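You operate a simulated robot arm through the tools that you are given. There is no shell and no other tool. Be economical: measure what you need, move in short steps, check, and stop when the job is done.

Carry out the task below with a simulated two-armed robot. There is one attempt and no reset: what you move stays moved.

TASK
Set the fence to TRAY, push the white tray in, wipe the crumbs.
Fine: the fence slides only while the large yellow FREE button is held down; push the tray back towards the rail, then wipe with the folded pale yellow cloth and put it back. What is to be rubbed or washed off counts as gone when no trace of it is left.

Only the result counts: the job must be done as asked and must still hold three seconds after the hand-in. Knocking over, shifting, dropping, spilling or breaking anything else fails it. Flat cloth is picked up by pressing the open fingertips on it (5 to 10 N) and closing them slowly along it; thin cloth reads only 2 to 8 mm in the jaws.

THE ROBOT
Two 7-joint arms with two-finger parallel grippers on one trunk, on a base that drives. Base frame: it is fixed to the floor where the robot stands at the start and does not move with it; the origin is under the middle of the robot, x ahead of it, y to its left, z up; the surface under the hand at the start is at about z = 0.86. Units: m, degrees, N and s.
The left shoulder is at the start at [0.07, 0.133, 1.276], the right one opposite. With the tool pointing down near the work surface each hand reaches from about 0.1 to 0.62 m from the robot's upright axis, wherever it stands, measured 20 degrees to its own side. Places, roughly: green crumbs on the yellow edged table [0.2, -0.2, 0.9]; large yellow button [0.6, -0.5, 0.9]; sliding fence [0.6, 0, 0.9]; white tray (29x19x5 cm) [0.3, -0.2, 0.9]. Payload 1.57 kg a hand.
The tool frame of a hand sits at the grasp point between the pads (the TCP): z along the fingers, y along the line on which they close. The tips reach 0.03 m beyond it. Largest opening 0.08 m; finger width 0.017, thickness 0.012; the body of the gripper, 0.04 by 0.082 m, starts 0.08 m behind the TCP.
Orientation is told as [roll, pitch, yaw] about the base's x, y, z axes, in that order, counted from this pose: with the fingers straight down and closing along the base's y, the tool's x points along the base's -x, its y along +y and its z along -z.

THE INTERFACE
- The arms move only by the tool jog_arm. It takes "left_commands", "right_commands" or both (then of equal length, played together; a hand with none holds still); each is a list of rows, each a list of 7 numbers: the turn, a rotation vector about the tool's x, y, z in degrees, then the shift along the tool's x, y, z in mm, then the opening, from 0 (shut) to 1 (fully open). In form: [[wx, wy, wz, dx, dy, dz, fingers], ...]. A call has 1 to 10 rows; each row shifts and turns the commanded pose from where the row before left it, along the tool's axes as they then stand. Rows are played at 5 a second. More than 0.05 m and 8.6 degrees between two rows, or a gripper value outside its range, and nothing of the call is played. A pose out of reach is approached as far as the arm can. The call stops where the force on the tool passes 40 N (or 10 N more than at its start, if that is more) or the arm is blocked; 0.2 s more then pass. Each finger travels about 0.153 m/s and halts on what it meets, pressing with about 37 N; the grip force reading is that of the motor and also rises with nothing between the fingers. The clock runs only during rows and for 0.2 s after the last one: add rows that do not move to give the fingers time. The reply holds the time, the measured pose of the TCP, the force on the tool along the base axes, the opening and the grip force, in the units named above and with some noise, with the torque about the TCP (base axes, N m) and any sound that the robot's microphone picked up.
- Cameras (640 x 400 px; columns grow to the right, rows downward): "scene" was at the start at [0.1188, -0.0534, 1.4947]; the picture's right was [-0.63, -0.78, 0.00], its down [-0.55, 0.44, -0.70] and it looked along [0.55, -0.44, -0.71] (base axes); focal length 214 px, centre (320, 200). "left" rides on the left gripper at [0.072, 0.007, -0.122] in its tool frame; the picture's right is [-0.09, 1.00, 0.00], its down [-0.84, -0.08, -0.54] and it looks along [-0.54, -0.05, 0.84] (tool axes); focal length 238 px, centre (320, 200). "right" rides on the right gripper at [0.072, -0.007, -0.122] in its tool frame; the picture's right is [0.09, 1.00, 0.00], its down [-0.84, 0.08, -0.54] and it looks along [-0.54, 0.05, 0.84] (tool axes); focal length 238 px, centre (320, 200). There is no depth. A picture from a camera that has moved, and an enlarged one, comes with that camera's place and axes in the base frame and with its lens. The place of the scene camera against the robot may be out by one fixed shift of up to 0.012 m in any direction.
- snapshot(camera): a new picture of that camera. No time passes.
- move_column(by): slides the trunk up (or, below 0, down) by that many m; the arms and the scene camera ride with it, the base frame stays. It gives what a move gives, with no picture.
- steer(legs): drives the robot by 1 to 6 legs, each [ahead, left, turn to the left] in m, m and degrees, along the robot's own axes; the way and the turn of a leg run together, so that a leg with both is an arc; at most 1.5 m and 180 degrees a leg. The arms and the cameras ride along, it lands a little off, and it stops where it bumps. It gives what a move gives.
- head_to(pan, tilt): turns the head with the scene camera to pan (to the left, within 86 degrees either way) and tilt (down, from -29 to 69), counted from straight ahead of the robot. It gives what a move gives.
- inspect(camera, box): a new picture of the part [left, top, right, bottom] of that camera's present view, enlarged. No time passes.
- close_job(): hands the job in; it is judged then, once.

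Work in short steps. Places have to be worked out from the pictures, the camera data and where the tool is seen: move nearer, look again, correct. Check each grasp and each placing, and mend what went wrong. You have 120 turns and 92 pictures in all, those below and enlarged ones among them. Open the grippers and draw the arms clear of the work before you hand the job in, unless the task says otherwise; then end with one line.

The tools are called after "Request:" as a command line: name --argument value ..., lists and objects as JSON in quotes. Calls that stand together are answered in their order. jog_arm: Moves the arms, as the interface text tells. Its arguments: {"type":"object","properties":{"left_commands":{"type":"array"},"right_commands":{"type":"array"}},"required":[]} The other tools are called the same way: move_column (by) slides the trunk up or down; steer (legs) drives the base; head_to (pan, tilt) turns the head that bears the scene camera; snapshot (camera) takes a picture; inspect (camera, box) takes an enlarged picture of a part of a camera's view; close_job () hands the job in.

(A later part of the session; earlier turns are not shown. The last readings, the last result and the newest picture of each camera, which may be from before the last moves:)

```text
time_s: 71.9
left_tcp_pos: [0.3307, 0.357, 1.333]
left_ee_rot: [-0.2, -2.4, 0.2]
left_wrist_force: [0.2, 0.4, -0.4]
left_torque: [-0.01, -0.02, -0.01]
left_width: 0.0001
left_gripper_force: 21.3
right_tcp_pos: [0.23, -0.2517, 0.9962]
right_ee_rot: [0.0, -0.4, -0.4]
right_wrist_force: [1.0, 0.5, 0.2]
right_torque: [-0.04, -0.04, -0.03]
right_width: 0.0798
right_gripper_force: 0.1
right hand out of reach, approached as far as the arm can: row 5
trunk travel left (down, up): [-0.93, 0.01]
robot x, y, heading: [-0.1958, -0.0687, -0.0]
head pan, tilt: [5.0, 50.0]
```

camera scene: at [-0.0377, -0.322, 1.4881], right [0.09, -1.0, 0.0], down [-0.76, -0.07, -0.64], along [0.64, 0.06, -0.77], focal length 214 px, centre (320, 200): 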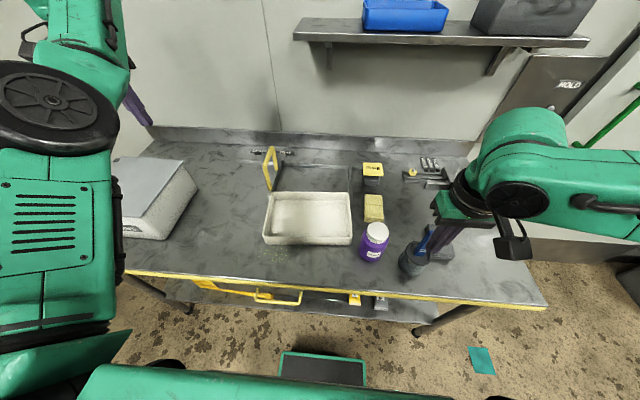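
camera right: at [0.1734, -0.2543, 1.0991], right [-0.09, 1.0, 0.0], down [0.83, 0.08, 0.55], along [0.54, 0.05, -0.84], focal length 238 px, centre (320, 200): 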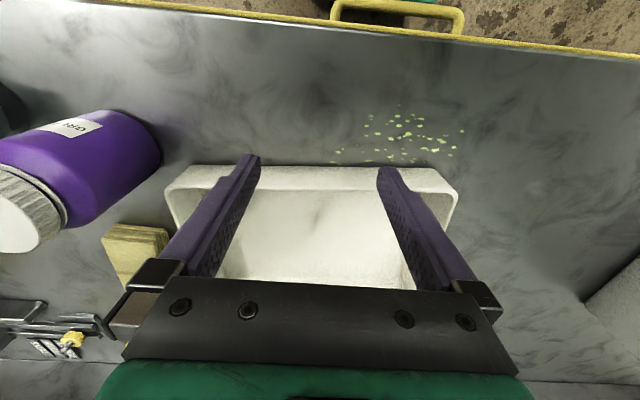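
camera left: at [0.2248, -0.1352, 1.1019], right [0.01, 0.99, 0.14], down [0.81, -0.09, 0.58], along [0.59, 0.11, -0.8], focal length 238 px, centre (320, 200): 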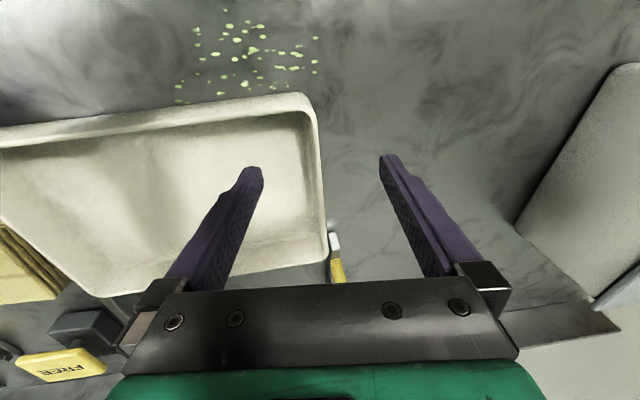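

The low limit moves with the column, so the arms need the shoulders lower, not higher. I'll raise both hands, then lower the column by 0.2 m.

Request:
jog_arm --left_commands '[[0, 0, 0, 0, 0, -30, 0], [0, 0, 0, 0, 0, -30, 0], [0, 0, 0, 0, 0, -30, 0], [0, 0, 0, 0, 0, -30, 0], [0, 0, 0, 0, 0, 0, 0]]' --right_commands '[[0, 0, 0, 0, 0, -40, 1], [0, 0, 0, 0, 0, -45, 1], [0, 0, 0, 0, 0, -45, 1], [0, 0, 0, 0, 0, -45, 1], [0, 0, 0, 0, 0, 0, 1]]'

Request:
move_column --by -0.18

Request:
snapshot --camera "scene"

```text
time_s: 73.1
left_tcp_pos: [0.3359, 0.3569, 1.4096]
left_ee_rot: [2.6, -9.4, -0.6]
left_wrist_force: [-0.5, -0.1, -0.2]
left_torque: [-0.04, 0.03, 0.0]
left_width: 0.0
left_gripper_force: 21.8
left hand out of reach, approached as far as the arm can: row 1, 2, 3, 4
right_tcp_pos: [0.2288, -0.2518, 1.172]
right_ee_rot: [-0.1, -0.3, -0.3]
right_wrist_force: [-0.7, -0.4, 0.3]
right_torque: [0.01, 0.02, -0.02]
right_width: 0.0799
right_gripper_force: 0.1
trunk travel left (down, up): [-0.93, 0.01]
robot x, y, heading: [-0.1998, -0.0695, -0.2]
head pan, tilt: [5.0, 50.0]
```

```text
time_s: 75.1
left_tcp_pos: [0.3345, 0.3571, 1.2281]
left_ee_rot: [2.5, -9.3, -0.6]
left_wrist_force: [0.9, -0.2, 0.1]
left_torque: [0.03, 0.02, 0.03]
left_width: 0.0001
left_gripper_force: 21.1
right_tcp_pos: [0.2303, -0.251, 0.9902]
right_ee_rot: [-0.1, -0.3, -0.3]
right_wrist_force: [0.0, -0.1, -0.6]
right_torque: [0.0, -0.01, -0.01]
right_width: 0.0801
right_gripper_force: 0.0
trunk travel left (down, up): [-0.75, 0.19]
robot x, y, heading: [-0.1968, -0.0663, -0.1]
head pan, tilt: [5.0, 50.0]
```

```text
35 pictures are left
camera scene: at [-0.0657, -0.0638, 1.3881], right [0.08, -1.0, 0.0], down [-0.76, -0.06, -0.64], along [0.64, 0.05, -0.77], focal length 214 px, centre (320, 200)
```

scene: 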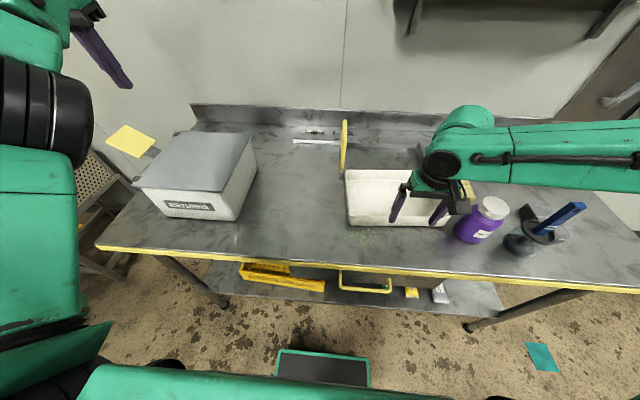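

Clean. Descend the right hand to z≈0.90 behind the tray, at x≈0.245.

Request:
jog_arm --right_commands '[[0, 0, 0, 0, 0, 30, 1], [0, 0, 0, 0, 0, 30, 1], [0, 0, 0, 0, 0, 28, 1], [0, 0, 0, -15, 0, 0, 1], [0, 0, 0, 0, 0, 0, 1]]'

Request:
snapshot --camera "right"

```text
time_s: 76.3
left_tcp_pos: [0.3357, 0.3568, 1.229]
left_ee_rot: [2.4, -9.2, -0.6]
left_wrist_force: [-0.3, -0.6, -0.2]
left_torque: [-0.02, 0.03, 0.0]
left_width: 0.0
left_gripper_force: 21.0
right_tcp_pos: [0.2467, -0.2519, 0.9012]
right_ee_rot: [0.0, -0.3, -0.3]
right_wrist_force: [-1.1, 0.0, 0.4]
right_torque: [-0.02, 0.03, 0.0]
right_width: 0.0801
right_gripper_force: 0.1
trunk travel left (down, up): [-0.75, 0.19]
robot x, y, heading: [-0.1933, -0.0685, -0.2]
head pan, tilt: [5.0, 50.0]
```

```text
34 pictures are left
camera right: at [0.1734, -0.2571, 1.023], right [-0.09, 1.0, 0.0], down [0.83, 0.07, 0.55], along [0.54, 0.05, -0.84], focal length 238 px, centre (320, 200)
```

right: 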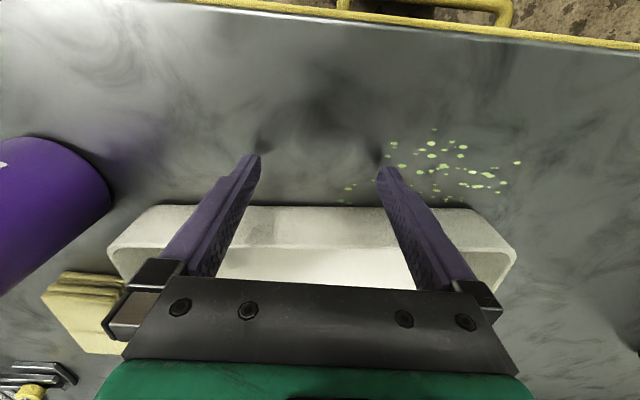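

The tray is yawed by about 4° (its -y side is forward). Pushing square with the two spread fingers will straighten it, since the +y finger touches first.

Request:
jog_arm --right_commands '[[0, 0, 0, -10, 0, 0, 1], [0, 0, 0, -8, 0, 0, 1], [0, 0, 0, -6, 0, 0, 1], [0, 0, 0, -6, 0, 0, 1], [0, 0, 0, -6, 0, 0, 1], [0, 0, 0, 0, 0, 0, 1]]'

Request:
snapshot --camera "right"

Request:
inspect --camera "scene" --box '[310, 100, 490, 250]'

```text
time_s: 77.7
left_tcp_pos: [0.3357, 0.3586, 1.2278]
left_ee_rot: [2.4, -9.4, -0.6]
left_wrist_force: [0.2, 0.5, -0.4]
left_torque: [-0.01, 0.0, 0.02]
left_width: 0.0003
left_gripper_force: 21.7
right_tcp_pos: [0.2811, -0.2513, 0.9033]
right_ee_rot: [-0.1, -0.3, -0.2]
right_wrist_force: [-0.9, 0.0, 0.2]
right_torque: [0.02, -0.01, 0.01]
right_width: 0.0801
right_gripper_force: 0.0
trunk travel left (down, up): [-0.75, 0.19]
robot x, y, heading: [-0.1999, -0.0679, -0.1]
head pan, tilt: [5.0, 50.0]
```

```text
33 pictures are left
camera right: at [0.2092, -0.2574, 1.0233], right [-0.09, 1.0, 0.0], down [0.83, 0.07, 0.55], along [0.54, 0.05, -0.84], focal length 238 px, centre (320, 200)
```

right: 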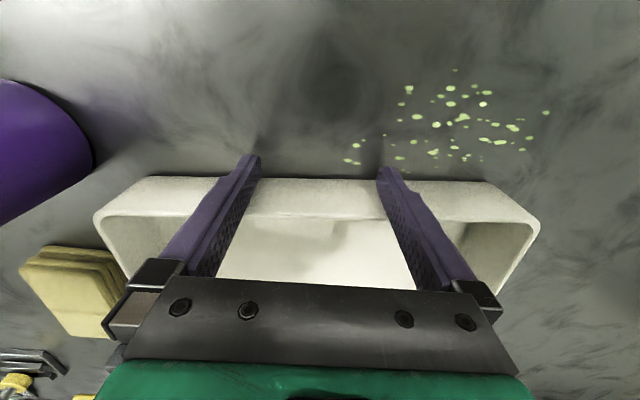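

```text
2.67 times, centred on (400, 175) of scene
camera zoom: at [-0.0659, -0.0637, 1.3881], right [0.08, -1.0, 0.0], down [-0.76, -0.06, -0.64], along [0.64, 0.05, -0.77], focal length 572 px, centre (107, 267)
```

zoom: 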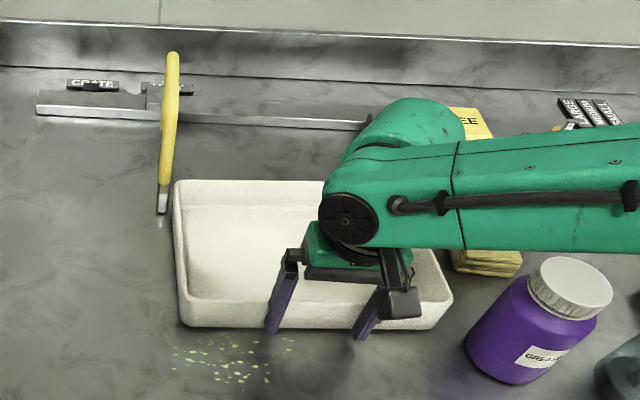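

Only just in contact. Continue pushing another 30 mm.

Request:
jog_arm --right_commands '[[0, 0, 0, -6, 0, 0, 1], [0, 0, 0, -6, 0, 0, 1], [0, 0, 0, -6, 0, 0, 1], [0, 0, 0, -6, 0, 0, 1], [0, 0, 0, -6, 0, 0, 1], [0, 0, 0, 0, 0, 0, 1]]'

Request:
snapshot --camera "right"

Request:
inspect --camera "scene" --box '[310, 100, 490, 250]'

```text
time_s: 79.1
left_tcp_pos: [0.3352, 0.357, 1.2283]
left_ee_rot: [2.5, -9.3, -0.7]
left_wrist_force: [0.3, 0.7, 0.5]
left_torque: [-0.02, 0.0, 0.0]
left_width: 0.0001
left_gripper_force: 21.0
right_tcp_pos: [0.3116, -0.2531, 0.9038]
right_ee_rot: [-0.1, -0.4, -0.3]
right_wrist_force: [-0.2, 0.1, 0.0]
right_torque: [-0.02, 0.02, -0.04]
right_width: 0.0802
right_gripper_force: 0.1
trunk travel left (down, up): [-0.75, 0.19]
robot x, y, heading: [-0.1954, -0.0703, -0.3]
head pan, tilt: [5.0, 50.0]
```

```text
31 pictures are left
camera right: at [0.2382, -0.258, 1.0242], right [-0.09, 1.0, 0.0], down [0.83, 0.07, 0.55], along [0.55, 0.05, -0.84], focal length 238 px, centre (320, 200)
```

right: 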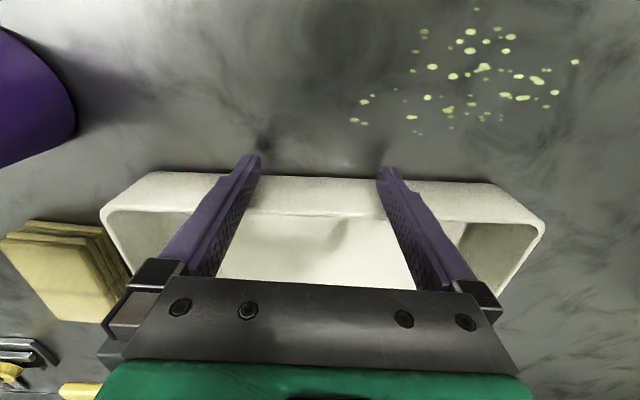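

```text
2.67 times, centred on (400, 175) of scene
camera zoom: at [-0.0657, -0.0637, 1.388], right [0.08, -1.0, 0.0], down [-0.76, -0.06, -0.64], along [0.64, 0.05, -0.77], focal length 572 px, centre (107, 267)
```

zoom: 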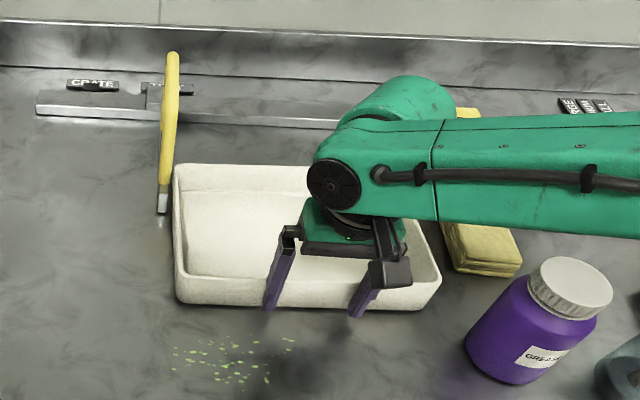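

The tray slides freely, but the yaw seems to persist. I'll zoom in on the fingertips to see which finger is touching.

Request:
inspect --camera "right" --box '[90, 130, 560, 310]'

```text
1.36 times, centred on (325, 220) of right
camera zoom: at [0.2382, -0.258, 1.0242], right [-0.09, 1.0, 0.0], down [0.83, 0.07, 0.55], along [0.55, 0.05, -0.84], focal length 325 px, centre (313, 173)
```

zoom: 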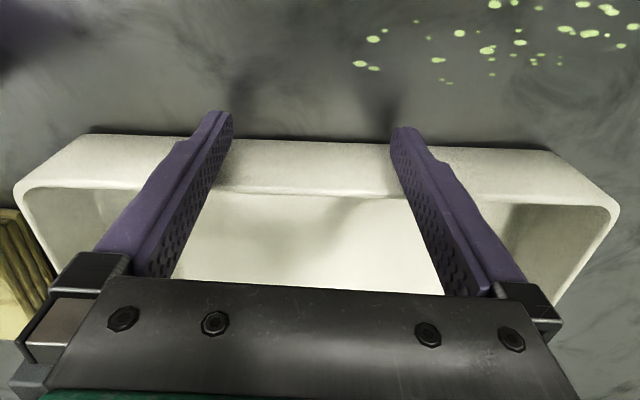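

Only the +y finger touches. I'll back off slightly, shift the hand 60 mm in +y, and push there to rotate the tray square.

Request:
jog_arm --right_commands '[[0, 0, 0, 12, 0, 0, 1], [0, 0, 0, 0, 30, 0, 1], [0, 0, 0, 0, 30, 0, 1], [0, 0, 0, -8, 0, 0, 1], [0, 0, 0, -8, 0, 0, 1], [0, 0, 0, -6, 0, 0, 1], [0, 0, 0, -6, 0, 0, 1], [0, 0, 0, 0, 0, 0, 1]]'

Request:
snapshot --camera "right"

```text
time_s: 80.9
left_tcp_pos: [0.3359, 0.3577, 1.2291]
left_ee_rot: [2.5, -9.3, -0.5]
left_wrist_force: [0.0, -0.1, -0.4]
left_torque: [-0.01, 0.0, -0.02]
left_width: 0.0001
left_gripper_force: 21.1
right_tcp_pos: [0.2972, -0.2179, 0.9222]
right_ee_rot: [0.0, -0.5, -0.3]
right_wrist_force: [0.5, -0.6, 0.0]
right_torque: [-0.04, 0.01, -0.02]
right_width: 0.0801
right_gripper_force: 0.1
right hand out of reach, approached as far as the arm can: row 2, 3, 4, 5, 6, 7
trunk travel left (down, up): [-0.75, 0.19]
robot x, y, heading: [-0.1962, -0.0676, -0.3]
head pan, tilt: [5.0, 50.0]
```

```text
28 pictures are left
camera right: at [0.2246, -0.2235, 1.042], right [-0.09, 1.0, 0.0], down [0.83, 0.07, 0.55], along [0.55, 0.05, -0.84], focal length 238 px, centre (320, 200)
```

right: 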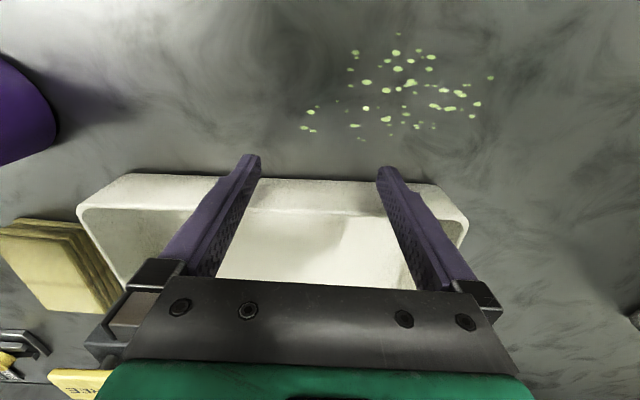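

The right hand hits its reach limit in +y. I'll back off 10 mm from the wall, then drive the base left by 0.08 m; the hand then also moves to the +y part of the wall.

Request:
jog_arm --right_commands '[[0, 0, 0, 12, 0, -10, 1], [0, 0, 0, 0, 0, 0, 1]]'

Request:
steer --legs '[[0, 0.08, 0]]'

Request:
jog_arm --right_commands '[[0, 0, 0, 0, -20, 15, 1], [0, 0, 0, 0, -10, 15, 1], [0, 0, 0, 0, 0, 0, 1]]'

```text
time_s: 81.5
left_tcp_pos: [0.3368, 0.357, 1.2283]
left_ee_rot: [2.5, -9.4, -0.6]
left_wrist_force: [0.8, -0.2, 0.4]
left_torque: [0.0, -0.01, -0.02]
left_width: 0.0001
left_gripper_force: 20.8
right_tcp_pos: [0.2848, -0.2182, 0.9316]
right_ee_rot: [-0.1, -0.3, -0.3]
right_wrist_force: [-0.2, -0.1, 0.6]
right_torque: [0.03, 0.01, 0.0]
right_width: 0.0799
right_gripper_force: 0.1
trunk travel left (down, up): [-0.75, 0.19]
robot x, y, heading: [-0.1982, -0.07, -0.3]
head pan, tilt: [5.0, 50.0]
```

```text
time_s: 82.5
left_tcp_pos: [0.3369, 0.4315, 1.2302]
left_ee_rot: [2.8, -9.3, -0.7]
left_wrist_force: [-0.2, -0.8, -0.5]
left_torque: [-0.01, -0.01, 0.02]
left_width: 0.0
left_gripper_force: 21.5
right_tcp_pos: [0.2853, -0.1409, 0.9315]
right_ee_rot: [0.1, -0.3, -0.3]
right_wrist_force: [-0.1, -0.2, 0.3]
right_torque: [0.02, 0.01, -0.01]
right_width: 0.0798
right_gripper_force: 0.1
trunk travel left (down, up): [-0.75, 0.19]
robot x, y, heading: [-0.1952, 0.0119, -0.3]
head pan, tilt: [5.0, 50.0]
```

```text
time_s: 83.3
left_tcp_pos: [0.3366, 0.4385, 1.2288]
left_ee_rot: [2.4, -9.3, -0.7]
left_wrist_force: [0.2, 1.2, 0.3]
left_torque: [0.02, -0.01, 0.02]
left_width: 0.0
left_gripper_force: 20.7
right_tcp_pos: [0.2864, -0.1661, 0.9021]
right_ee_rot: [-0.2, -0.3, -0.3]
right_wrist_force: [0.4, -0.1, -0.5]
right_torque: [0.03, 0.01, -0.04]
right_width: 0.08
right_gripper_force: 0.0
trunk travel left (down, up): [-0.75, 0.19]
robot x, y, heading: [-0.1945, 0.0134, -0.1]
head pan, tilt: [5.0, 50.0]
```

Hand is at y≈-0.166, z 0.902. Push forward about 45 mm at this off-centre point to rotate the tray square.

Request:
jog_arm --right_commands '[[0, 0, 0, -12, 0, 0, 1], [0, 0, 0, -8, 0, 0, 1], [0, 0, 0, -6, 0, 0, 1], [0, 0, 0, -6, 0, 0, 1], [0, 0, 0, -6, 0, 0, 1], [0, 0, 0, -6, 0, 0, 1], [0, 0, 0, 0, 0, 0, 1]]'

Request:
snapshot --camera "right"

```text
time_s: 84.9
left_tcp_pos: [0.3365, 0.436, 1.2285]
left_ee_rot: [2.6, -9.3, -0.7]
left_wrist_force: [0.4, -0.7, -0.7]
left_torque: [0.02, -0.03, 0.0]
left_width: 0.0
left_gripper_force: 21.1
right_tcp_pos: [0.3146, -0.1756, 0.9093]
right_ee_rot: [-0.2, -0.4, -0.4]
right_wrist_force: [-0.4, -0.3, -0.3]
right_torque: [-0.01, 0.04, 0.04]
right_width: 0.08
right_gripper_force: 0.0
right hand out of reach, approached as far as the arm can: row 3, 4, 5, 6
trunk travel left (down, up): [-0.75, 0.19]
robot x, y, heading: [-0.1994, 0.012, -0.3]
head pan, tilt: [5.0, 50.0]
```

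```text
27 pictures are left
camera right: at [0.2433, -0.1819, 1.03], right [-0.09, 1.0, 0.0], down [0.83, 0.07, 0.55], along [0.55, 0.05, -0.84], focal length 238 px, centre (320, 200)
```

right: 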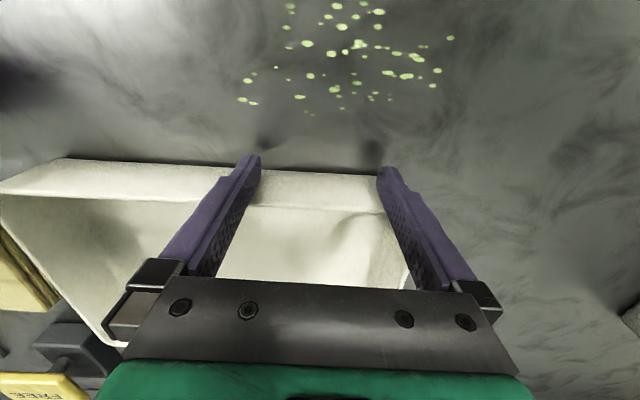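

Arm reach is the problem, but the base itself can push: the hand stays fixed and I drive ahead in small legs. First 30 mm at this off-centre point.

Request:
steer --legs '[[0.03, 0, 0]]'

Request:
snapshot --camera "right"

```text
time_s: 85.8
left_tcp_pos: [0.361, 0.4364, 1.2331]
left_ee_rot: [2.5, -9.7, -0.7]
left_wrist_force: [-0.9, -0.1, 0.6]
left_torque: [0.03, -0.06, 0.02]
left_width: 0.0001
left_gripper_force: 21.4
right_tcp_pos: [0.3416, -0.1761, 0.911]
right_ee_rot: [0.0, -0.7, -0.3]
right_wrist_force: [0.2, 0.1, -0.5]
right_torque: [0.0, -0.05, 0.01]
right_width: 0.0799
right_gripper_force: 0.0
trunk travel left (down, up): [-0.75, 0.19]
robot x, y, heading: [-0.1681, 0.0114, -0.1]
head pan, tilt: [5.0, 50.0]
```

```text
26 pictures are left
camera right: at [0.2687, -0.1819, 1.0321], right [-0.09, 1.0, 0.0], down [0.83, 0.07, 0.55], along [0.55, 0.05, -0.83], focal length 238 px, centre (320, 200)
```

right: 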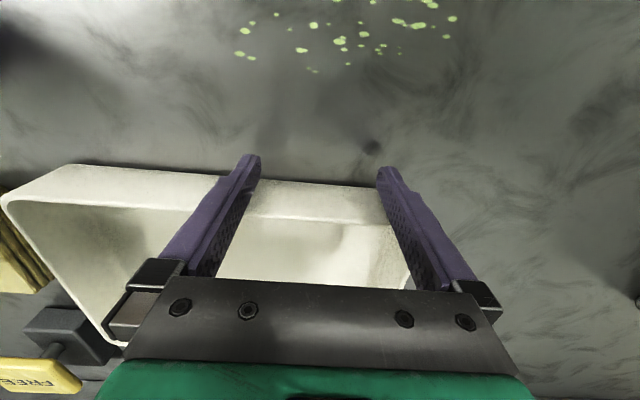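

The yaw has roughly halved. Another 25 mm.

Request:
steer --legs '[[0.025, 0, 0]]'

Request:
inspect --camera "scene" --box '[310, 90, 490, 240]'

```text
time_s: 86.6
left_tcp_pos: [0.3862, 0.4367, 1.2317]
left_ee_rot: [2.5, -9.7, -0.7]
left_wrist_force: [-1.2, -0.3, 0.5]
left_torque: [-0.05, -0.05, -0.02]
left_width: 0.0
left_gripper_force: 21.9
right_tcp_pos: [0.3685, -0.1758, 0.9099]
right_ee_rot: [0.0, -0.6, -0.3]
right_wrist_force: [-1.2, 0.5, -0.5]
right_torque: [0.02, -0.04, 0.02]
right_width: 0.0802
right_gripper_force: 0.0
trunk travel left (down, up): [-0.75, 0.19]
robot x, y, heading: [-0.1425, 0.0119, -0.2]
head pan, tilt: [5.0, 50.0]
```

```text
2.67 times, centred on (400, 165) of scene
camera zoom: at [-0.0154, 0.0158, 1.3886], right [0.08, -1.0, 0.0], down [-0.76, -0.06, -0.65], along [0.64, 0.05, -0.76], focal length 572 px, centre (107, 293)
```

zoom: 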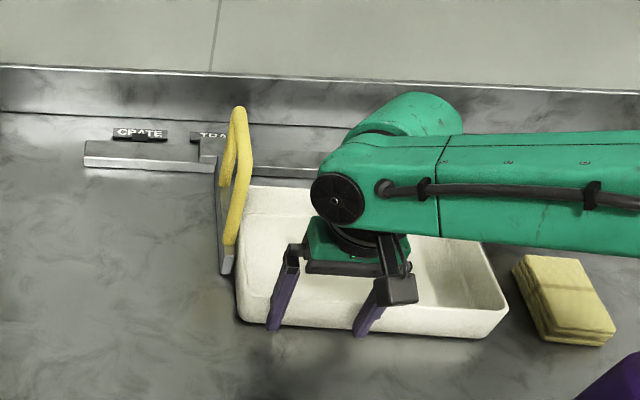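

The tray is square and inside the guides. About 88 mm remains to the rail; drive 55 mm.

Request:
steer --legs '[[0.03, 0, 0], [0.025, 0, 0]]'

Request:
snapshot --camera "scene"

```text
time_s: 87.8
left_tcp_pos: [0.4411, 0.4359, 1.2321]
left_ee_rot: [2.6, -9.5, -0.6]
left_wrist_force: [-1.0, 0.5, 0.2]
left_torque: [-0.01, -0.06, 0.01]
left_width: 0.0
left_gripper_force: 21.2
right_tcp_pos: [0.4219, -0.1756, 0.9114]
right_ee_rot: [0.0, -0.7, -0.4]
right_wrist_force: [-0.1, 1.0, -0.2]
right_torque: [0.03, -0.06, 0.02]
right_width: 0.0801
right_gripper_force: 0.1
trunk travel left (down, up): [-0.75, 0.19]
robot x, y, heading: [-0.0895, 0.0079, -0.4]
head pan, tilt: [5.0, 50.0]
```

```text
24 pictures are left
camera scene: at [0.0387, 0.0155, 1.3886], right [0.08, -1.0, 0.0], down [-0.76, -0.06, -0.65], along [0.64, 0.05, -0.76], focal length 214 px, centre (320, 200)
```

scene: 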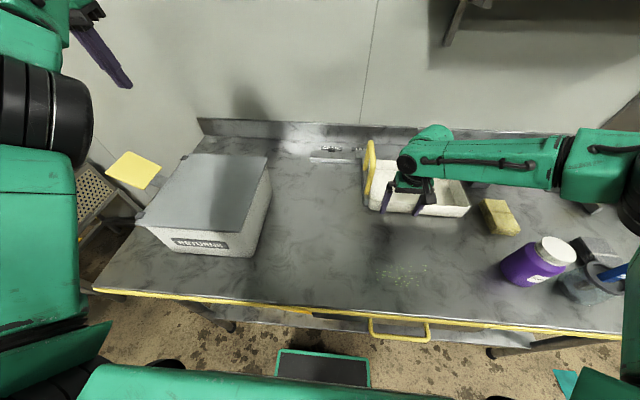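

Everything is clear. Continue 25 mm, then small legs until the rail is felt.

Request:
steer --legs '[[0.025, 0, 0]]'

Request:
steer --legs '[[0.01, 0, 0]]'

Request:
inspect --camera "scene" --box '[330, 110, 530, 260]'

```text
time_s: 88.6
left_tcp_pos: [0.468, 0.4367, 1.2314]
left_ee_rot: [2.6, -9.5, -0.6]
left_wrist_force: [0.1, -0.1, 0.1]
left_torque: [-0.02, 0.0, 0.01]
left_width: 0.0001
left_gripper_force: 21.4
right_tcp_pos: [0.4476, -0.1756, 0.9117]
right_ee_rot: [0.0, -0.7, -0.4]
right_wrist_force: [-0.5, 0.4, 0.4]
right_torque: [0.04, -0.03, -0.01]
right_width: 0.0798
right_gripper_force: 0.0
trunk travel left (down, up): [-0.75, 0.19]
robot x, y, heading: [-0.0636, 0.0115, -0.1]
head pan, tilt: [5.0, 50.0]
```

```text
time_s: 89.4
left_tcp_pos: [0.4782, 0.4358, 1.231]
left_ee_rot: [2.7, -9.6, -0.6]
left_wrist_force: [-0.2, 0.0, 0.3]
left_torque: [0.02, -0.02, 0.02]
left_width: 0.0
left_gripper_force: 21.4
right_tcp_pos: [0.4576, -0.1762, 0.9105]
right_ee_rot: [-0.1, -0.3, -0.3]
right_wrist_force: [-14.2, -2.0, -1.8]
right_torque: [-0.14, 0.43, 0.58]
right_width: 0.0785
right_gripper_force: 0.1
trunk travel left (down, up): [-0.75, 0.19]
robot x, y, heading: [-0.0529, 0.008, -0.4]
head pan, tilt: [5.0, 50.0]
```

```text
2.67 times, centred on (430, 185) of scene
camera zoom: at [0.0758, 0.0149, 1.3883], right [0.08, -1.0, 0.0], down [-0.76, -0.06, -0.64], along [0.64, 0.05, -0.76], focal length 572 px, centre (27, 240)
```

zoom: 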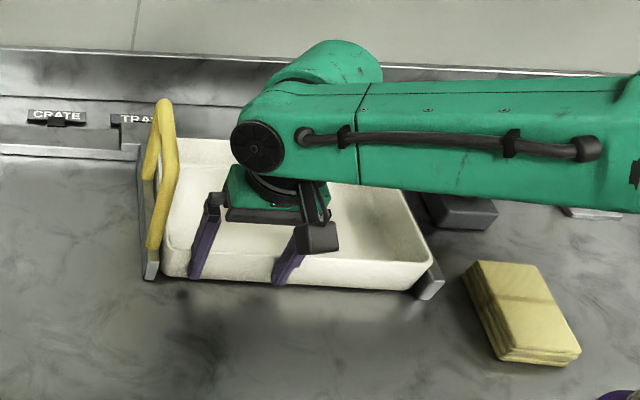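

The rail was felt (-14 N) with the tray's far wall at x≈0.656. I'll back off and also press the -y side gently so it seats square.

Request:
jog_arm --right_commands '[[0, 0, 0, 12, 0, 0, 1], [0, 0, 0, 0, -40, 0, 1], [0, 0, 0, 0, -40, 0, 1], [0, 0, 0, 0, -40, 0, 1], [0, 0, 0, -6, 0, 0, 1], [0, 0, 0, -4, 0, 0, 1], [0, 0, 0, -3, 0, 0, 1], [0, 0, 0, 0, 0, 0, 1]]'

```text
time_s: 91.2
left_tcp_pos: [0.4801, 0.4362, 1.2289]
left_ee_rot: [2.6, -9.4, -0.6]
left_wrist_force: [0.2, -0.3, 0.8]
left_torque: [0.0, 0.02, -0.02]
left_width: 0.0
left_gripper_force: 21.2
right_tcp_pos: [0.459, -0.2975, 0.9081]
right_ee_rot: [0.0, -0.2, -0.3]
right_wrist_force: [-2.6, -0.9, 0.3]
right_torque: [-0.01, 0.07, 0.12]
right_width: 0.0799
right_gripper_force: 0.0
trunk travel left (down, up): [-0.75, 0.19]
robot x, y, heading: [-0.0545, 0.0099, -0.5]
head pan, tilt: [5.0, 50.0]
```

Contact here is at the same depth. I'll press a few mm more to confirm it is seated.

Request:
jog_arm --right_commands '[[0, 0, 0, -3, 0, 0, 1], [0, 0, 0, -3, 0, 0, 1], [0, 0, 0, 0, 0, 0, 1]]'

```text
time_s: 92.0
left_tcp_pos: [0.474, 0.4361, 1.2323]
left_ee_rot: [2.6, -9.7, -0.7]
left_wrist_force: [0.1, -0.5, 0.5]
left_torque: [0.0, -0.01, -0.01]
left_width: 0.0003
left_gripper_force: 21.1
right_tcp_pos: [0.4594, -0.2967, 0.9118]
right_ee_rot: [-0.1, -0.2, -0.3]
right_wrist_force: [-24.1, 0.0, -1.2]
right_torque: [0.06, 0.75, 1.0]
right_width: 0.0801
right_gripper_force: 0.1
trunk travel left (down, up): [-0.75, 0.19]
robot x, y, heading: [-0.0515, 0.0104, -0.2]
head pan, tilt: [5.0, 50.0]
```

The tray is firmly seated at both ends. Back off, lift, and drive right so the cloth (≈[0.44,-0.47]) is in comfortable reach.

Request:
jog_arm --right_commands '[[0, 0, 0, 15, 0, 0, 1], [0, 0, 0, 15, 0, -20, 1], [0, 0, 0, 15, 0, -40, 1], [0, 0, 0, 10, 0, -40, 1], [0, 0, 0, 0, 0, -45, 1], [0, 0, 0, 0, 0, -45, 1]]'

Request:
steer --legs '[[0, -0.18, 0]]'

Request:
snapshot --camera "right"

```text
time_s: 93.4
left_tcp_pos: [0.4794, 0.4369, 1.229]
left_ee_rot: [2.5, -9.4, -0.6]
left_wrist_force: [0.7, 1.2, -0.2]
left_torque: [-0.01, -0.03, 0.02]
left_width: 0.0
left_gripper_force: 21.2
right_tcp_pos: [0.4087, -0.2961, 1.0992]
right_ee_rot: [-0.2, -0.2, -0.3]
right_wrist_force: [-0.1, -0.5, 0.5]
right_torque: [-0.02, -0.02, -0.03]
right_width: 0.0799
right_gripper_force: 0.1
trunk travel left (down, up): [-0.75, 0.19]
robot x, y, heading: [-0.0526, 0.0117, -0.2]
head pan, tilt: [5.0, 50.0]
```

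```text
time_s: 94.9
left_tcp_pos: [0.4803, 0.2568, 1.2285]
left_ee_rot: [2.4, -9.4, -0.6]
left_wrist_force: [-0.1, 1.0, 0.0]
left_torque: [-0.02, -0.02, 0.0]
left_width: 0.0
left_gripper_force: 21.3
right_tcp_pos: [0.4091, -0.4739, 1.1008]
right_ee_rot: [-0.3, -0.1, -0.2]
right_wrist_force: [0.0, 0.6, 0.2]
right_torque: [-0.03, -0.02, -0.06]
right_width: 0.0802
right_gripper_force: 0.0
trunk travel left (down, up): [-0.75, 0.19]
robot x, y, heading: [-0.0486, -0.1722, -0.2]
head pan, tilt: [5.0, 50.0]
```

```text
22 pictures are left
camera right: at [0.3363, -0.4799, 1.2204], right [-0.09, 1.0, 0.0], down [0.84, 0.08, 0.54], along [0.54, 0.04, -0.84], focal length 238 px, centre (320, 200)
```

right: 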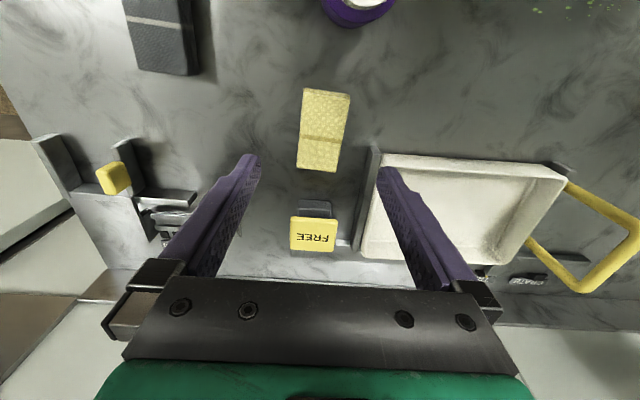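

The cloth's centre is at about [0.44,-0.470], ~0.062 m wide in y, so it fits between the open fingers. I'll descend over it to z≈0.93 and check.

Request:
jog_arm --right_commands '[[0, 0, 0, -16, 4, 30, 1], [0, 0, 0, -15, 0, 30, 1], [0, 0, 0, 0, 0, 30, 1], [0, 0, 0, 0, 0, 30, 1], [0, 0, 0, 0, 0, 30, 1], [0, 0, 0, 0, 0, 20, 1], [0, 0, 0, 0, 0, 0, 1]]'

Request:
snapshot --camera "right"

```text
time_s: 96.5
left_tcp_pos: [0.4794, 0.257, 1.2296]
left_ee_rot: [2.5, -9.4, -0.6]
left_wrist_force: [0.6, -0.7, 0.6]
left_torque: [-0.02, 0.02, 0.01]
left_width: 0.0002
left_gripper_force: 21.4
right_tcp_pos: [0.4398, -0.4739, 0.9289]
right_ee_rot: [-0.1, -0.2, -0.2]
right_wrist_force: [-0.4, 0.1, 0.4]
right_torque: [-0.03, 0.0, -0.05]
right_width: 0.0801
right_gripper_force: 0.0
trunk travel left (down, up): [-0.75, 0.19]
robot x, y, heading: [-0.0571, -0.1656, -0.1]
head pan, tilt: [5.0, 50.0]
```

```text
21 pictures are left
camera right: at [0.3682, -0.479, 1.0495], right [-0.09, 1.0, 0.0], down [0.83, 0.07, 0.55], along [0.54, 0.05, -0.84], focal length 238 px, centre (320, 200)
```

right: 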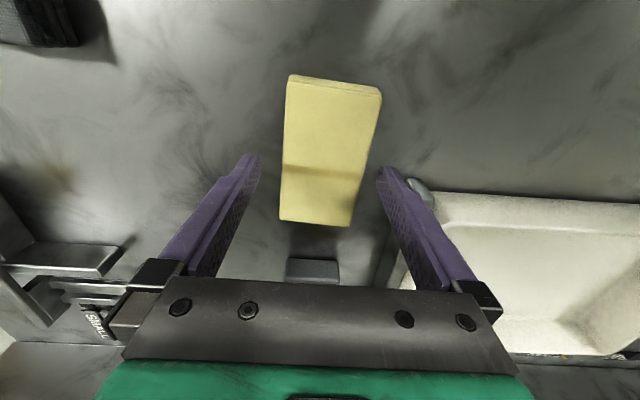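

The cloth lies well inside the fingers. Shift +2 mm in y and descend in small steps until the tips are near the table.

Request:
jog_arm --right_commands '[[0, 0, 0, 0, 2, 12, 1], [0, 0, 0, 0, 0, 10, 1], [0, 0, 0, 0, 0, 8, 1], [0, 0, 0, 0, 0, 6, 1], [0, 0, 0, 0, 0, 3, 1], [0, 0, 0, 0, 0, 0, 1]]'

```text
time_s: 97.9
left_tcp_pos: [0.4798, 0.2558, 1.2289]
left_ee_rot: [2.5, -9.5, -0.6]
left_wrist_force: [-0.4, 0.9, 0.2]
left_torque: [-0.03, -0.01, 0.0]
left_width: 0.0001
left_gripper_force: 21.5
right_tcp_pos: [0.4396, -0.4721, 0.8912]
right_ee_rot: [-0.1, -0.4, -0.3]
right_wrist_force: [0.6, -0.6, 1.2]
right_torque: [0.06, 0.0, 0.01]
right_width: 0.0797
right_gripper_force: 0.0
trunk travel left (down, up): [-0.75, 0.19]
robot x, y, heading: [-0.0522, -0.168, -0.2]
head pan, tilt: [5.0, 50.0]
```

No table contact yet at tip z≈0.861. I'll go 3 mm lower and close gently.

Request:
jog_arm --right_commands '[[0, 0, 0, 0, 0, 3, 1], [0, 0, 0, 0, 0, 0, 0.85], [0, 0, 0, 0, 0, 0, 0.7], [0, 0, 0, 0, 0, 0, 0.5], [0, 0, 0, 0, 0, 0, 0.3], [0, 0, 0, 0, 0, 0, 0.15], [0, 0, 0, 0, 0, 0, 0], [0, 0, 0, 0, 0, 0, 0]]'

Request:
snapshot --camera "right"

```text
time_s: 99.7
left_tcp_pos: [0.4787, 0.2609, 1.229]
left_ee_rot: [2.3, -9.5, -0.6]
left_wrist_force: [-0.6, -0.6, 0.1]
left_torque: [-0.02, -0.01, 0.01]
left_width: 0.0
left_gripper_force: 20.9
right_tcp_pos: [0.4399, -0.4673, 0.8892]
right_ee_rot: [-0.4, -0.5, -0.1]
right_wrist_force: [3.5, 13.7, 19.6]
right_torque: [1.14, -0.01, -0.28]
right_width: 0.064
right_gripper_force: 37.3
trunk travel left (down, up): [-0.75, 0.19]
robot x, y, heading: [-0.0568, -0.1711, -0.1]
head pan, tilt: [5.0, 50.0]
```

```text
20 pictures are left
camera right: at [0.3669, -0.4725, 1.0106], right [-0.09, 1.0, -0.01], down [0.83, 0.08, 0.55], along [0.55, 0.04, -0.84], focal length 238 px, centre (320, 200)
```

right: 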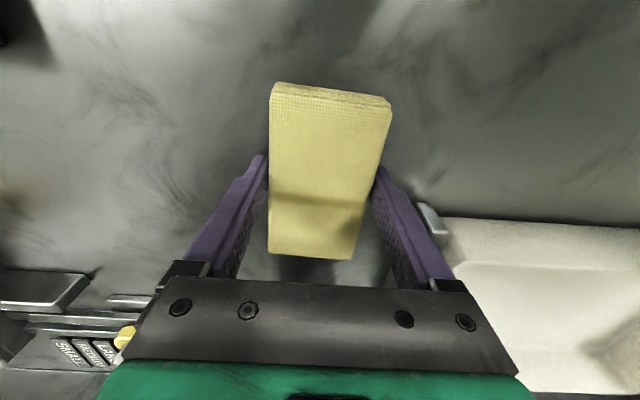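

It is gripped as a 64 mm block, but the fingertips touch the table (z≈0.86). I'll regrasp 6 mm higher so the cloth, not the fingers, does the wiping.

Request:
jog_arm --right_commands '[[0, 0, 0, 0, 0, 0, 0.9], [0, 0, 0, 0, 0, 0, 0.95], [0, 0, 0, 0, 0, -6, 0.95], [0, 0, 0, 0, 0, 0, 0.7], [0, 0, 0, 0, 0, 0, 0.4], [0, 0, 0, 0, 0, 0, 0.1], [0, 0, 0, 0, 0, 0, 0], [0, 0, 0, 0, 0, 0, 0]]'

```text
time_s: 101.5
left_tcp_pos: [0.4803, 0.2562, 1.2296]
left_ee_rot: [2.5, -9.4, -0.6]
left_wrist_force: [-0.2, 0.0, 0.4]
left_torque: [0.04, -0.03, 0.01]
left_width: 0.0
left_gripper_force: 20.8
right_tcp_pos: [0.4403, -0.4709, 0.8914]
right_ee_rot: [-0.1, -0.2, -0.3]
right_wrist_force: [-0.2, 0.9, -0.7]
right_torque: [-0.02, -0.02, -0.04]
right_width: 0.0639
right_gripper_force: 37.1
trunk travel left (down, up): [-0.75, 0.19]
robot x, y, heading: [-0.0535, -0.1721, 0.0]
head pan, tilt: [5.0, 50.0]
```

Only about 2 mm of tip clearance; raise the grasp by another 4 mm.

Request:
jog_arm --right_commands '[[0, 0, 0, 0, 0, 0, 0.9], [0, 0, 0, 0, 0, 0, 0.95], [0, 0, 0, 0, 0, -4, 0.95], [0, 0, 0, 0, 0, 0, 0.7], [0, 0, 0, 0, 0, 0, 0.4], [0, 0, 0, 0, 0, 0, 0.1], [0, 0, 0, 0, 0, 0, 0], [0, 0, 0, 0, 0, 0, 0]]'

Request:
jog_arm --right_commands '[[0, 0, 0, 0, 0, -10, 0], [0, 0, 0, 0, 0, -30, 0], [0, 0, 0, 0, 0, -40, 0], [0, 0, 0, 0, 0, -40, 0], [0, 0, 0, 0, 0, 0, 0]]'

Request:
snapshot --camera "right"

```text
time_s: 103.3
left_tcp_pos: [0.4801, 0.256, 1.2285]
left_ee_rot: [2.5, -9.4, -0.6]
left_wrist_force: [-0.2, -0.8, 0.2]
left_torque: [0.03, -0.01, 0.0]
left_width: 0.0
left_gripper_force: 21.2
right_tcp_pos: [0.4412, -0.4707, 0.8965]
right_ee_rot: [-0.1, -0.2, -0.3]
right_wrist_force: [0.4, 0.4, -0.5]
right_torque: [0.01, 0.0, 0.0]
right_width: 0.0637
right_gripper_force: 36.9
trunk travel left (down, up): [-0.75, 0.19]
robot x, y, heading: [-0.0547, -0.1686, -0.1]
head pan, tilt: [5.0, 50.0]
```

```text
time_s: 104.5
left_tcp_pos: [0.4804, 0.2554, 1.2298]
left_ee_rot: [2.6, -9.3, -0.6]
left_wrist_force: [-0.2, -0.9, 1.1]
left_torque: [0.03, 0.01, 0.02]
left_width: 0.0
left_gripper_force: 20.7
right_tcp_pos: [0.4414, -0.4713, 1.0187]
right_ee_rot: [0.0, -0.2, -0.3]
right_wrist_force: [-0.3, 0.4, -0.8]
right_torque: [-0.02, 0.02, -0.03]
right_width: 0.0639
right_gripper_force: 37.0
trunk travel left (down, up): [-0.75, 0.19]
robot x, y, heading: [-0.0531, -0.1716, -0.1]
head pan, tilt: [5.0, 50.0]
```

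```text
19 pictures are left
camera right: at [0.3679, -0.4771, 1.1393], right [-0.09, 1.0, 0.0], down [0.84, 0.07, 0.55], along [0.54, 0.05, -0.84], focal length 238 px, centre (320, 200)
```

right: 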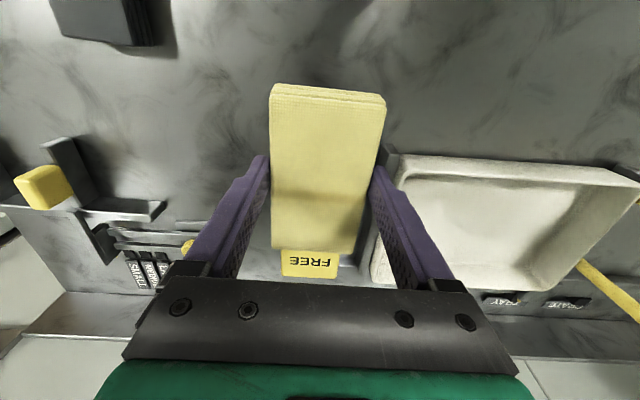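

The cloth is held (home grasp pose [0.441,-0.471,0.8965]). The crumbs span x 0.21–0.29, y -0.235…-0.10. I'll lift a bit and drive left then back, so the right hand hovers near the crumbs.

Request:
jog_arm --right_commands '[[0, 0, 0, 0, 0, -25, 0], [0, 0, 0, 0, 0, -25, 0], [0, 0, 0, 0, 0, 0, 0]]'

Request:
steer --legs '[[0, 0.27, 0], [-0.15, 0, 0]]'

Request:
snapshot --camera "scene"

```text
time_s: 105.3
left_tcp_pos: [0.479, 0.2545, 1.2291]
left_ee_rot: [2.5, -9.4, -0.6]
left_wrist_force: [-0.5, 0.3, 0.2]
left_torque: [-0.03, 0.02, 0.03]
left_width: 0.0
left_gripper_force: 21.6
right_tcp_pos: [0.441, -0.4712, 1.0674]
right_ee_rot: [-0.1, -0.2, -0.3]
right_wrist_force: [-0.3, 0.7, -1.2]
right_torque: [-0.04, -0.04, 0.01]
right_width: 0.0637
right_gripper_force: 36.5
trunk travel left (down, up): [-0.75, 0.19]
robot x, y, heading: [-0.0561, -0.1686, -0.3]
head pan, tilt: [5.0, 50.0]
```

```text
time_s: 108.2
left_tcp_pos: [0.3373, 0.5215, 1.2279]
left_ee_rot: [2.6, -9.3, -0.9]
left_wrist_force: [-0.2, -1.0, -0.8]
left_torque: [0.02, 0.03, -0.04]
left_width: 0.0001
left_gripper_force: 21.3
right_tcp_pos: [0.2926, -0.2039, 1.0665]
right_ee_rot: [0.0, -0.1, -0.6]
right_wrist_force: [0.3, 0.5, -0.4]
right_torque: [0.02, 0.0, 0.01]
right_width: 0.0642
right_gripper_force: 36.5
trunk travel left (down, up): [-0.75, 0.19]
robot x, y, heading: [-0.1984, 0.0997, -0.4]
head pan, tilt: [5.0, 50.0]
```

```text
18 pictures are left
camera scene: at [-0.066, 0.1026, 1.3877], right [0.08, -1.0, 0.0], down [-0.77, -0.06, -0.64], along [0.64, 0.05, -0.77], focal length 214 px, centre (320, 200)
```

scene: 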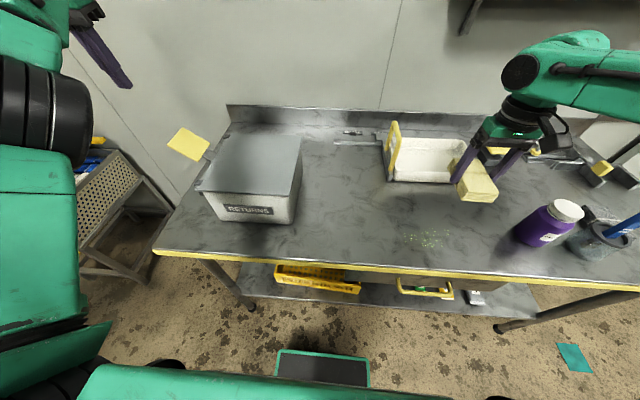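

Position confirmed. Move to the start of the stroke, right of the crumbs ([0.25,-0.275]), and lower to just above the table.

Request:
jog_arm --right_commands '[[0, 0, 0, 20, -35, 0, 0], [0, 0, 0, 22, -35, 10, 0], [0, 0, 0, 0, 0, 35, 0], [0, 0, 0, 0, 0, 35, 0], [0, 0, 0, 0, 0, 35, 0], [0, 0, 0, 0, 0, 35, 0], [0, 0, 0, 0, 0, 10, 0], [0, 0, 0, 0, 0, 0, 0]]'

```text
time_s: 110.0
left_tcp_pos: [0.3333, 0.5234, 1.2298]
left_ee_rot: [2.5, -9.4, -0.8]
left_wrist_force: [-0.5, 0.4, 0.0]
left_torque: [0.0, -0.03, -0.03]
left_width: 0.0001
left_gripper_force: 21.5
right_tcp_pos: [0.2496, -0.2747, 0.9084]
right_ee_rot: [0.0, -0.2, -0.5]
right_wrist_force: [0.4, -0.6, 0.6]
right_torque: [0.01, 0.03, -0.03]
right_width: 0.0641
right_gripper_force: 37.3
trunk travel left (down, up): [-0.75, 0.19]
robot x, y, heading: [-0.2002, 0.0991, -0.6]
head pan, tilt: [5.0, 50.0]
```

Lower to contact with a light press.

Request:
jog_arm --right_commands '[[0, 0, 0, 0, 0, 6, 0], [0, 0, 0, 0, 0, 4, 0], [0, 0, 0, 0, 0, 3, 0], [0, 0, 0, 0, 0, 2, 0], [0, 0, 0, 0, 0, 0, 0]]'

```text
time_s: 111.2
left_tcp_pos: [0.3322, 0.522, 1.2305]
left_ee_rot: [2.5, -9.5, -0.9]
left_wrist_force: [0.3, -0.2, 0.0]
left_torque: [0.01, 0.03, 0.0]
left_width: 0.0001
left_gripper_force: 21.6
right_tcp_pos: [0.2484, -0.2738, 0.8955]
right_ee_rot: [-0.2, -0.7, -0.5]
right_wrist_force: [2.5, -6.3, 25.5]
right_torque: [0.26, 0.77, 0.12]
right_width: 0.0639
right_gripper_force: 36.5
trunk travel left (down, up): [-0.75, 0.19]
robot x, y, heading: [-0.2067, 0.0984, -0.4]
head pan, tilt: [5.0, 50.0]
```

25 N is more than needed; ease off 1 mm and stroke +y across the crumbs.

Request:
jog_arm --right_commands '[[0, 0, 0, 0, 0, -1.2, 0], [0, 0, 0, 0, 20, 0, 0], [0, 0, 0, 0, 22, 0, 0], [0, 0, 0, 0, 22, 0, 0], [0, 0, 0, 0, 22, 0, 0], [0, 0, 0, 0, 22, 0, 0], [0, 0, 0, 0, 22, 0, 0], [0, 0, 0, 0, 22, 0, 0], [0, 0, 0, 0, 22, 0, 0], [0, 0, 0, 0, 0, 0, 0]]'

Request:
inspect --camera "scene" --box '[360, 180, 520, 280]'

```text
time_s: 113.4
left_tcp_pos: [0.3306, 0.5208, 1.2329]
left_ee_rot: [2.5, -9.6, -0.9]
left_wrist_force: [0.0, 0.1, 1.1]
left_torque: [0.01, 0.02, 0.0]
left_width: 0.0002
left_gripper_force: 21.5
right_tcp_pos: [0.2479, -0.1017, 0.8962]
right_ee_rot: [0.0, -0.5, -0.6]
right_wrist_force: [-0.5, -11.0, 29.2]
right_torque: [-0.51, -0.05, -0.19]
right_width: 0.0638
right_gripper_force: 36.8
trunk travel left (down, up): [-0.75, 0.19]
robot x, y, heading: [-0.2021, 0.1009, -0.5]
head pan, tilt: [5.0, 50.0]
```

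```text
4.00 times, centred on (440, 230) of scene
camera zoom: at [-0.0741, 0.1014, 1.3886], right [0.08, -1.0, 0.0], down [-0.76, -0.06, -0.65], along [0.64, 0.05, -0.76], focal length 858 px, centre (-160, 80)
```

zoom: 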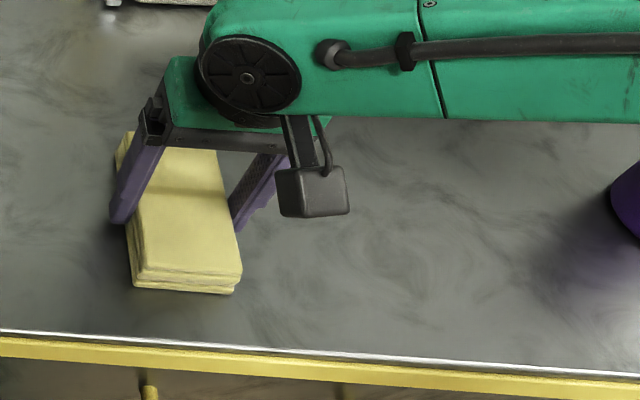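

The swept area looks clean. Continue 30 mm past the edge, then sweep back with a +20 mm x offset for full coverage.

Request:
jog_arm --right_commands '[[0, 0, 0, 0, 15, 0, 0], [0, 0, 0, 0, 15, 0, 0], [0, 0, 0, -20, 0, 0, 0], [0, 0, 0, 0, -25, 0, 0], [0, 0, 0, 0, -30, 0, 0], [0, 0, 0, 0, -30, 0, 0], [0, 0, 0, 0, -30, 0, 0], [0, 0, 0, 0, -30, 0, 0], [0, 0, 0, 0, -30, 0, 0], [0, 0, 0, 0, 0, 0, 0]]'

Request:
inspect --camera "scene" --box '[360, 180, 520, 280]'

```text
time_s: 115.6
left_tcp_pos: [0.331, 0.5254, 1.2299]
left_ee_rot: [2.3, -9.6, -0.8]
left_wrist_force: [-0.4, 0.4, 0.1]
left_torque: [0.0, -0.02, 0.0]
left_width: 0.0
left_gripper_force: 21.4
right_tcp_pos: [0.2667, -0.2437, 0.8948]
right_ee_rot: [-0.2, -0.3, -0.4]
right_wrist_force: [-1.0, 7.8, 18.2]
right_torque: [0.67, -0.13, 0.17]
right_width: 0.0639
right_gripper_force: 37.1
trunk travel left (down, up): [-0.75, 0.19]
robot x, y, heading: [-0.204, 0.0996, -0.7]
head pan, tilt: [5.0, 50.0]
```

```text
4.00 times, centred on (440, 230) of scene
camera zoom: at [-0.0721, 0.107, 1.3883], right [0.08, -1.0, 0.0], down [-0.76, -0.06, -0.64], along [0.64, 0.05, -0.76], focal length 858 px, centre (-160, 80)
```

zoom: 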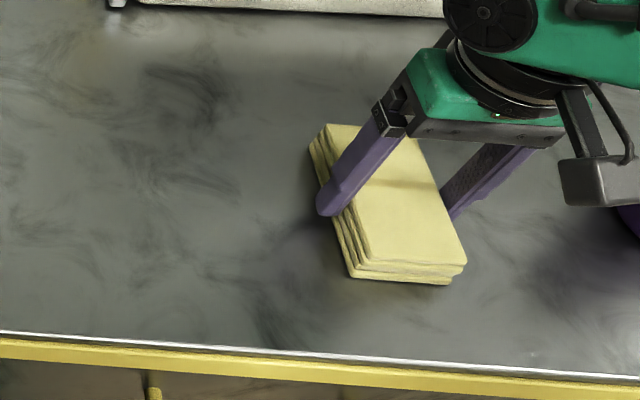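

The table looks clean. One more confirming pass with the cloth offset towards the edge, then lift and inspect.

Request:
jog_arm --right_commands '[[0, 0, 0, 18, -15, 0, 0], [0, 0, 0, 18, -15, 0, 0], [0, 0, 0, 0, 28, 0, 0], [0, 0, 0, 0, 28, 0, 0], [0, 0, 0, 0, 28, 0, 0], [0, 0, 0, 0, 28, 0, 0], [0, 0, 0, 0, 28, 0, 0], [0, 0, 0, 0, 28, 0, 0], [0, 0, 0, 0, 10, 0, 0], [0, 0, 0, 0, 0, 0, 0]]'

Request:
jog_arm --right_commands '[[0, 0, 0, 0, 0, -15, 0], [0, 0, 0, 0, -10, -40, 0], [0, 0, 0, 0, -20, -40, 0], [0, 0, 0, 0, -20, -40, 0], [0, 0, 0, 0, -20, -35, 0], [0, 0, 0, 0, 0, 0, 0]]'

Request:
inspect --camera "scene" --box '[360, 180, 520, 280]'

Request:
snapshot --camera "right"

```text
time_s: 117.8
left_tcp_pos: [0.3304, 0.5202, 1.2318]
left_ee_rot: [2.6, -9.5, -0.9]
left_wrist_force: [0.1, -0.1, -0.4]
left_torque: [0.0, -0.01, -0.04]
left_width: 0.0003
left_gripper_force: 21.4
right_tcp_pos: [0.2311, -0.0974, 0.8952]
right_ee_rot: [0.0, -0.4, -0.6]
right_wrist_force: [-0.6, -13.6, 29.0]
right_torque: [-0.51, 0.04, -0.15]
right_width: 0.0642
right_gripper_force: 36.9
trunk travel left (down, up): [-0.75, 0.19]
robot x, y, heading: [-0.2009, 0.1006, -0.3]
head pan, tilt: [5.0, 50.0]
```

```text
time_s: 119.2
left_tcp_pos: [0.3353, 0.5217, 1.2283]
left_ee_rot: [2.5, -9.4, -0.9]
left_wrist_force: [-0.2, 0.9, -0.1]
left_torque: [0.02, 0.05, 0.02]
left_width: 0.0002
left_gripper_force: 21.1
right_tcp_pos: [0.2336, -0.167, 1.0642]
right_ee_rot: [-0.1, -0.1, -0.5]
right_wrist_force: [-0.1, -0.5, -1.0]
right_torque: [0.0, 0.0, 0.0]
right_width: 0.0638
right_gripper_force: 36.8
trunk travel left (down, up): [-0.75, 0.19]
robot x, y, heading: [-0.2038, 0.0986, -0.3]
head pan, tilt: [5.0, 50.0]
```

```text
4.00 times, centred on (440, 230) of scene
camera zoom: at [-0.0685, 0.1027, 1.388], right [0.08, -1.0, 0.0], down [-0.76, -0.06, -0.64], along [0.64, 0.05, -0.77], focal length 858 px, centre (-160, 80)
```

zoom: 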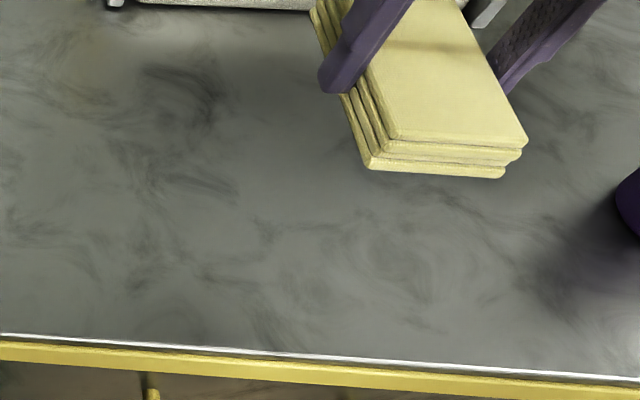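

```text
14 pictures are left
camera right: at [0.1614, -0.1729, 1.1848], right [-0.08, 1.0, 0.0], down [0.84, 0.07, 0.54], along [0.54, 0.04, -0.84], focal length 238 px, centre (320, 200)
```

right: 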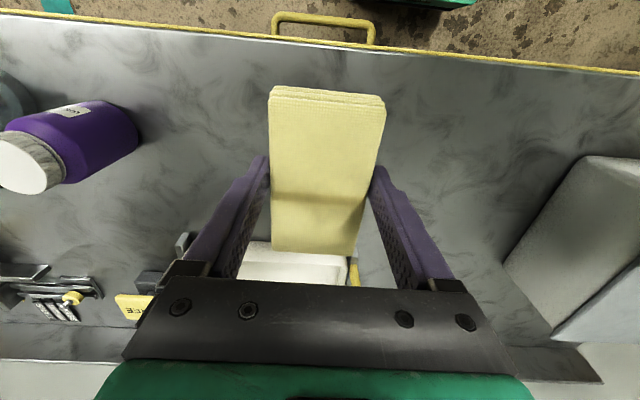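

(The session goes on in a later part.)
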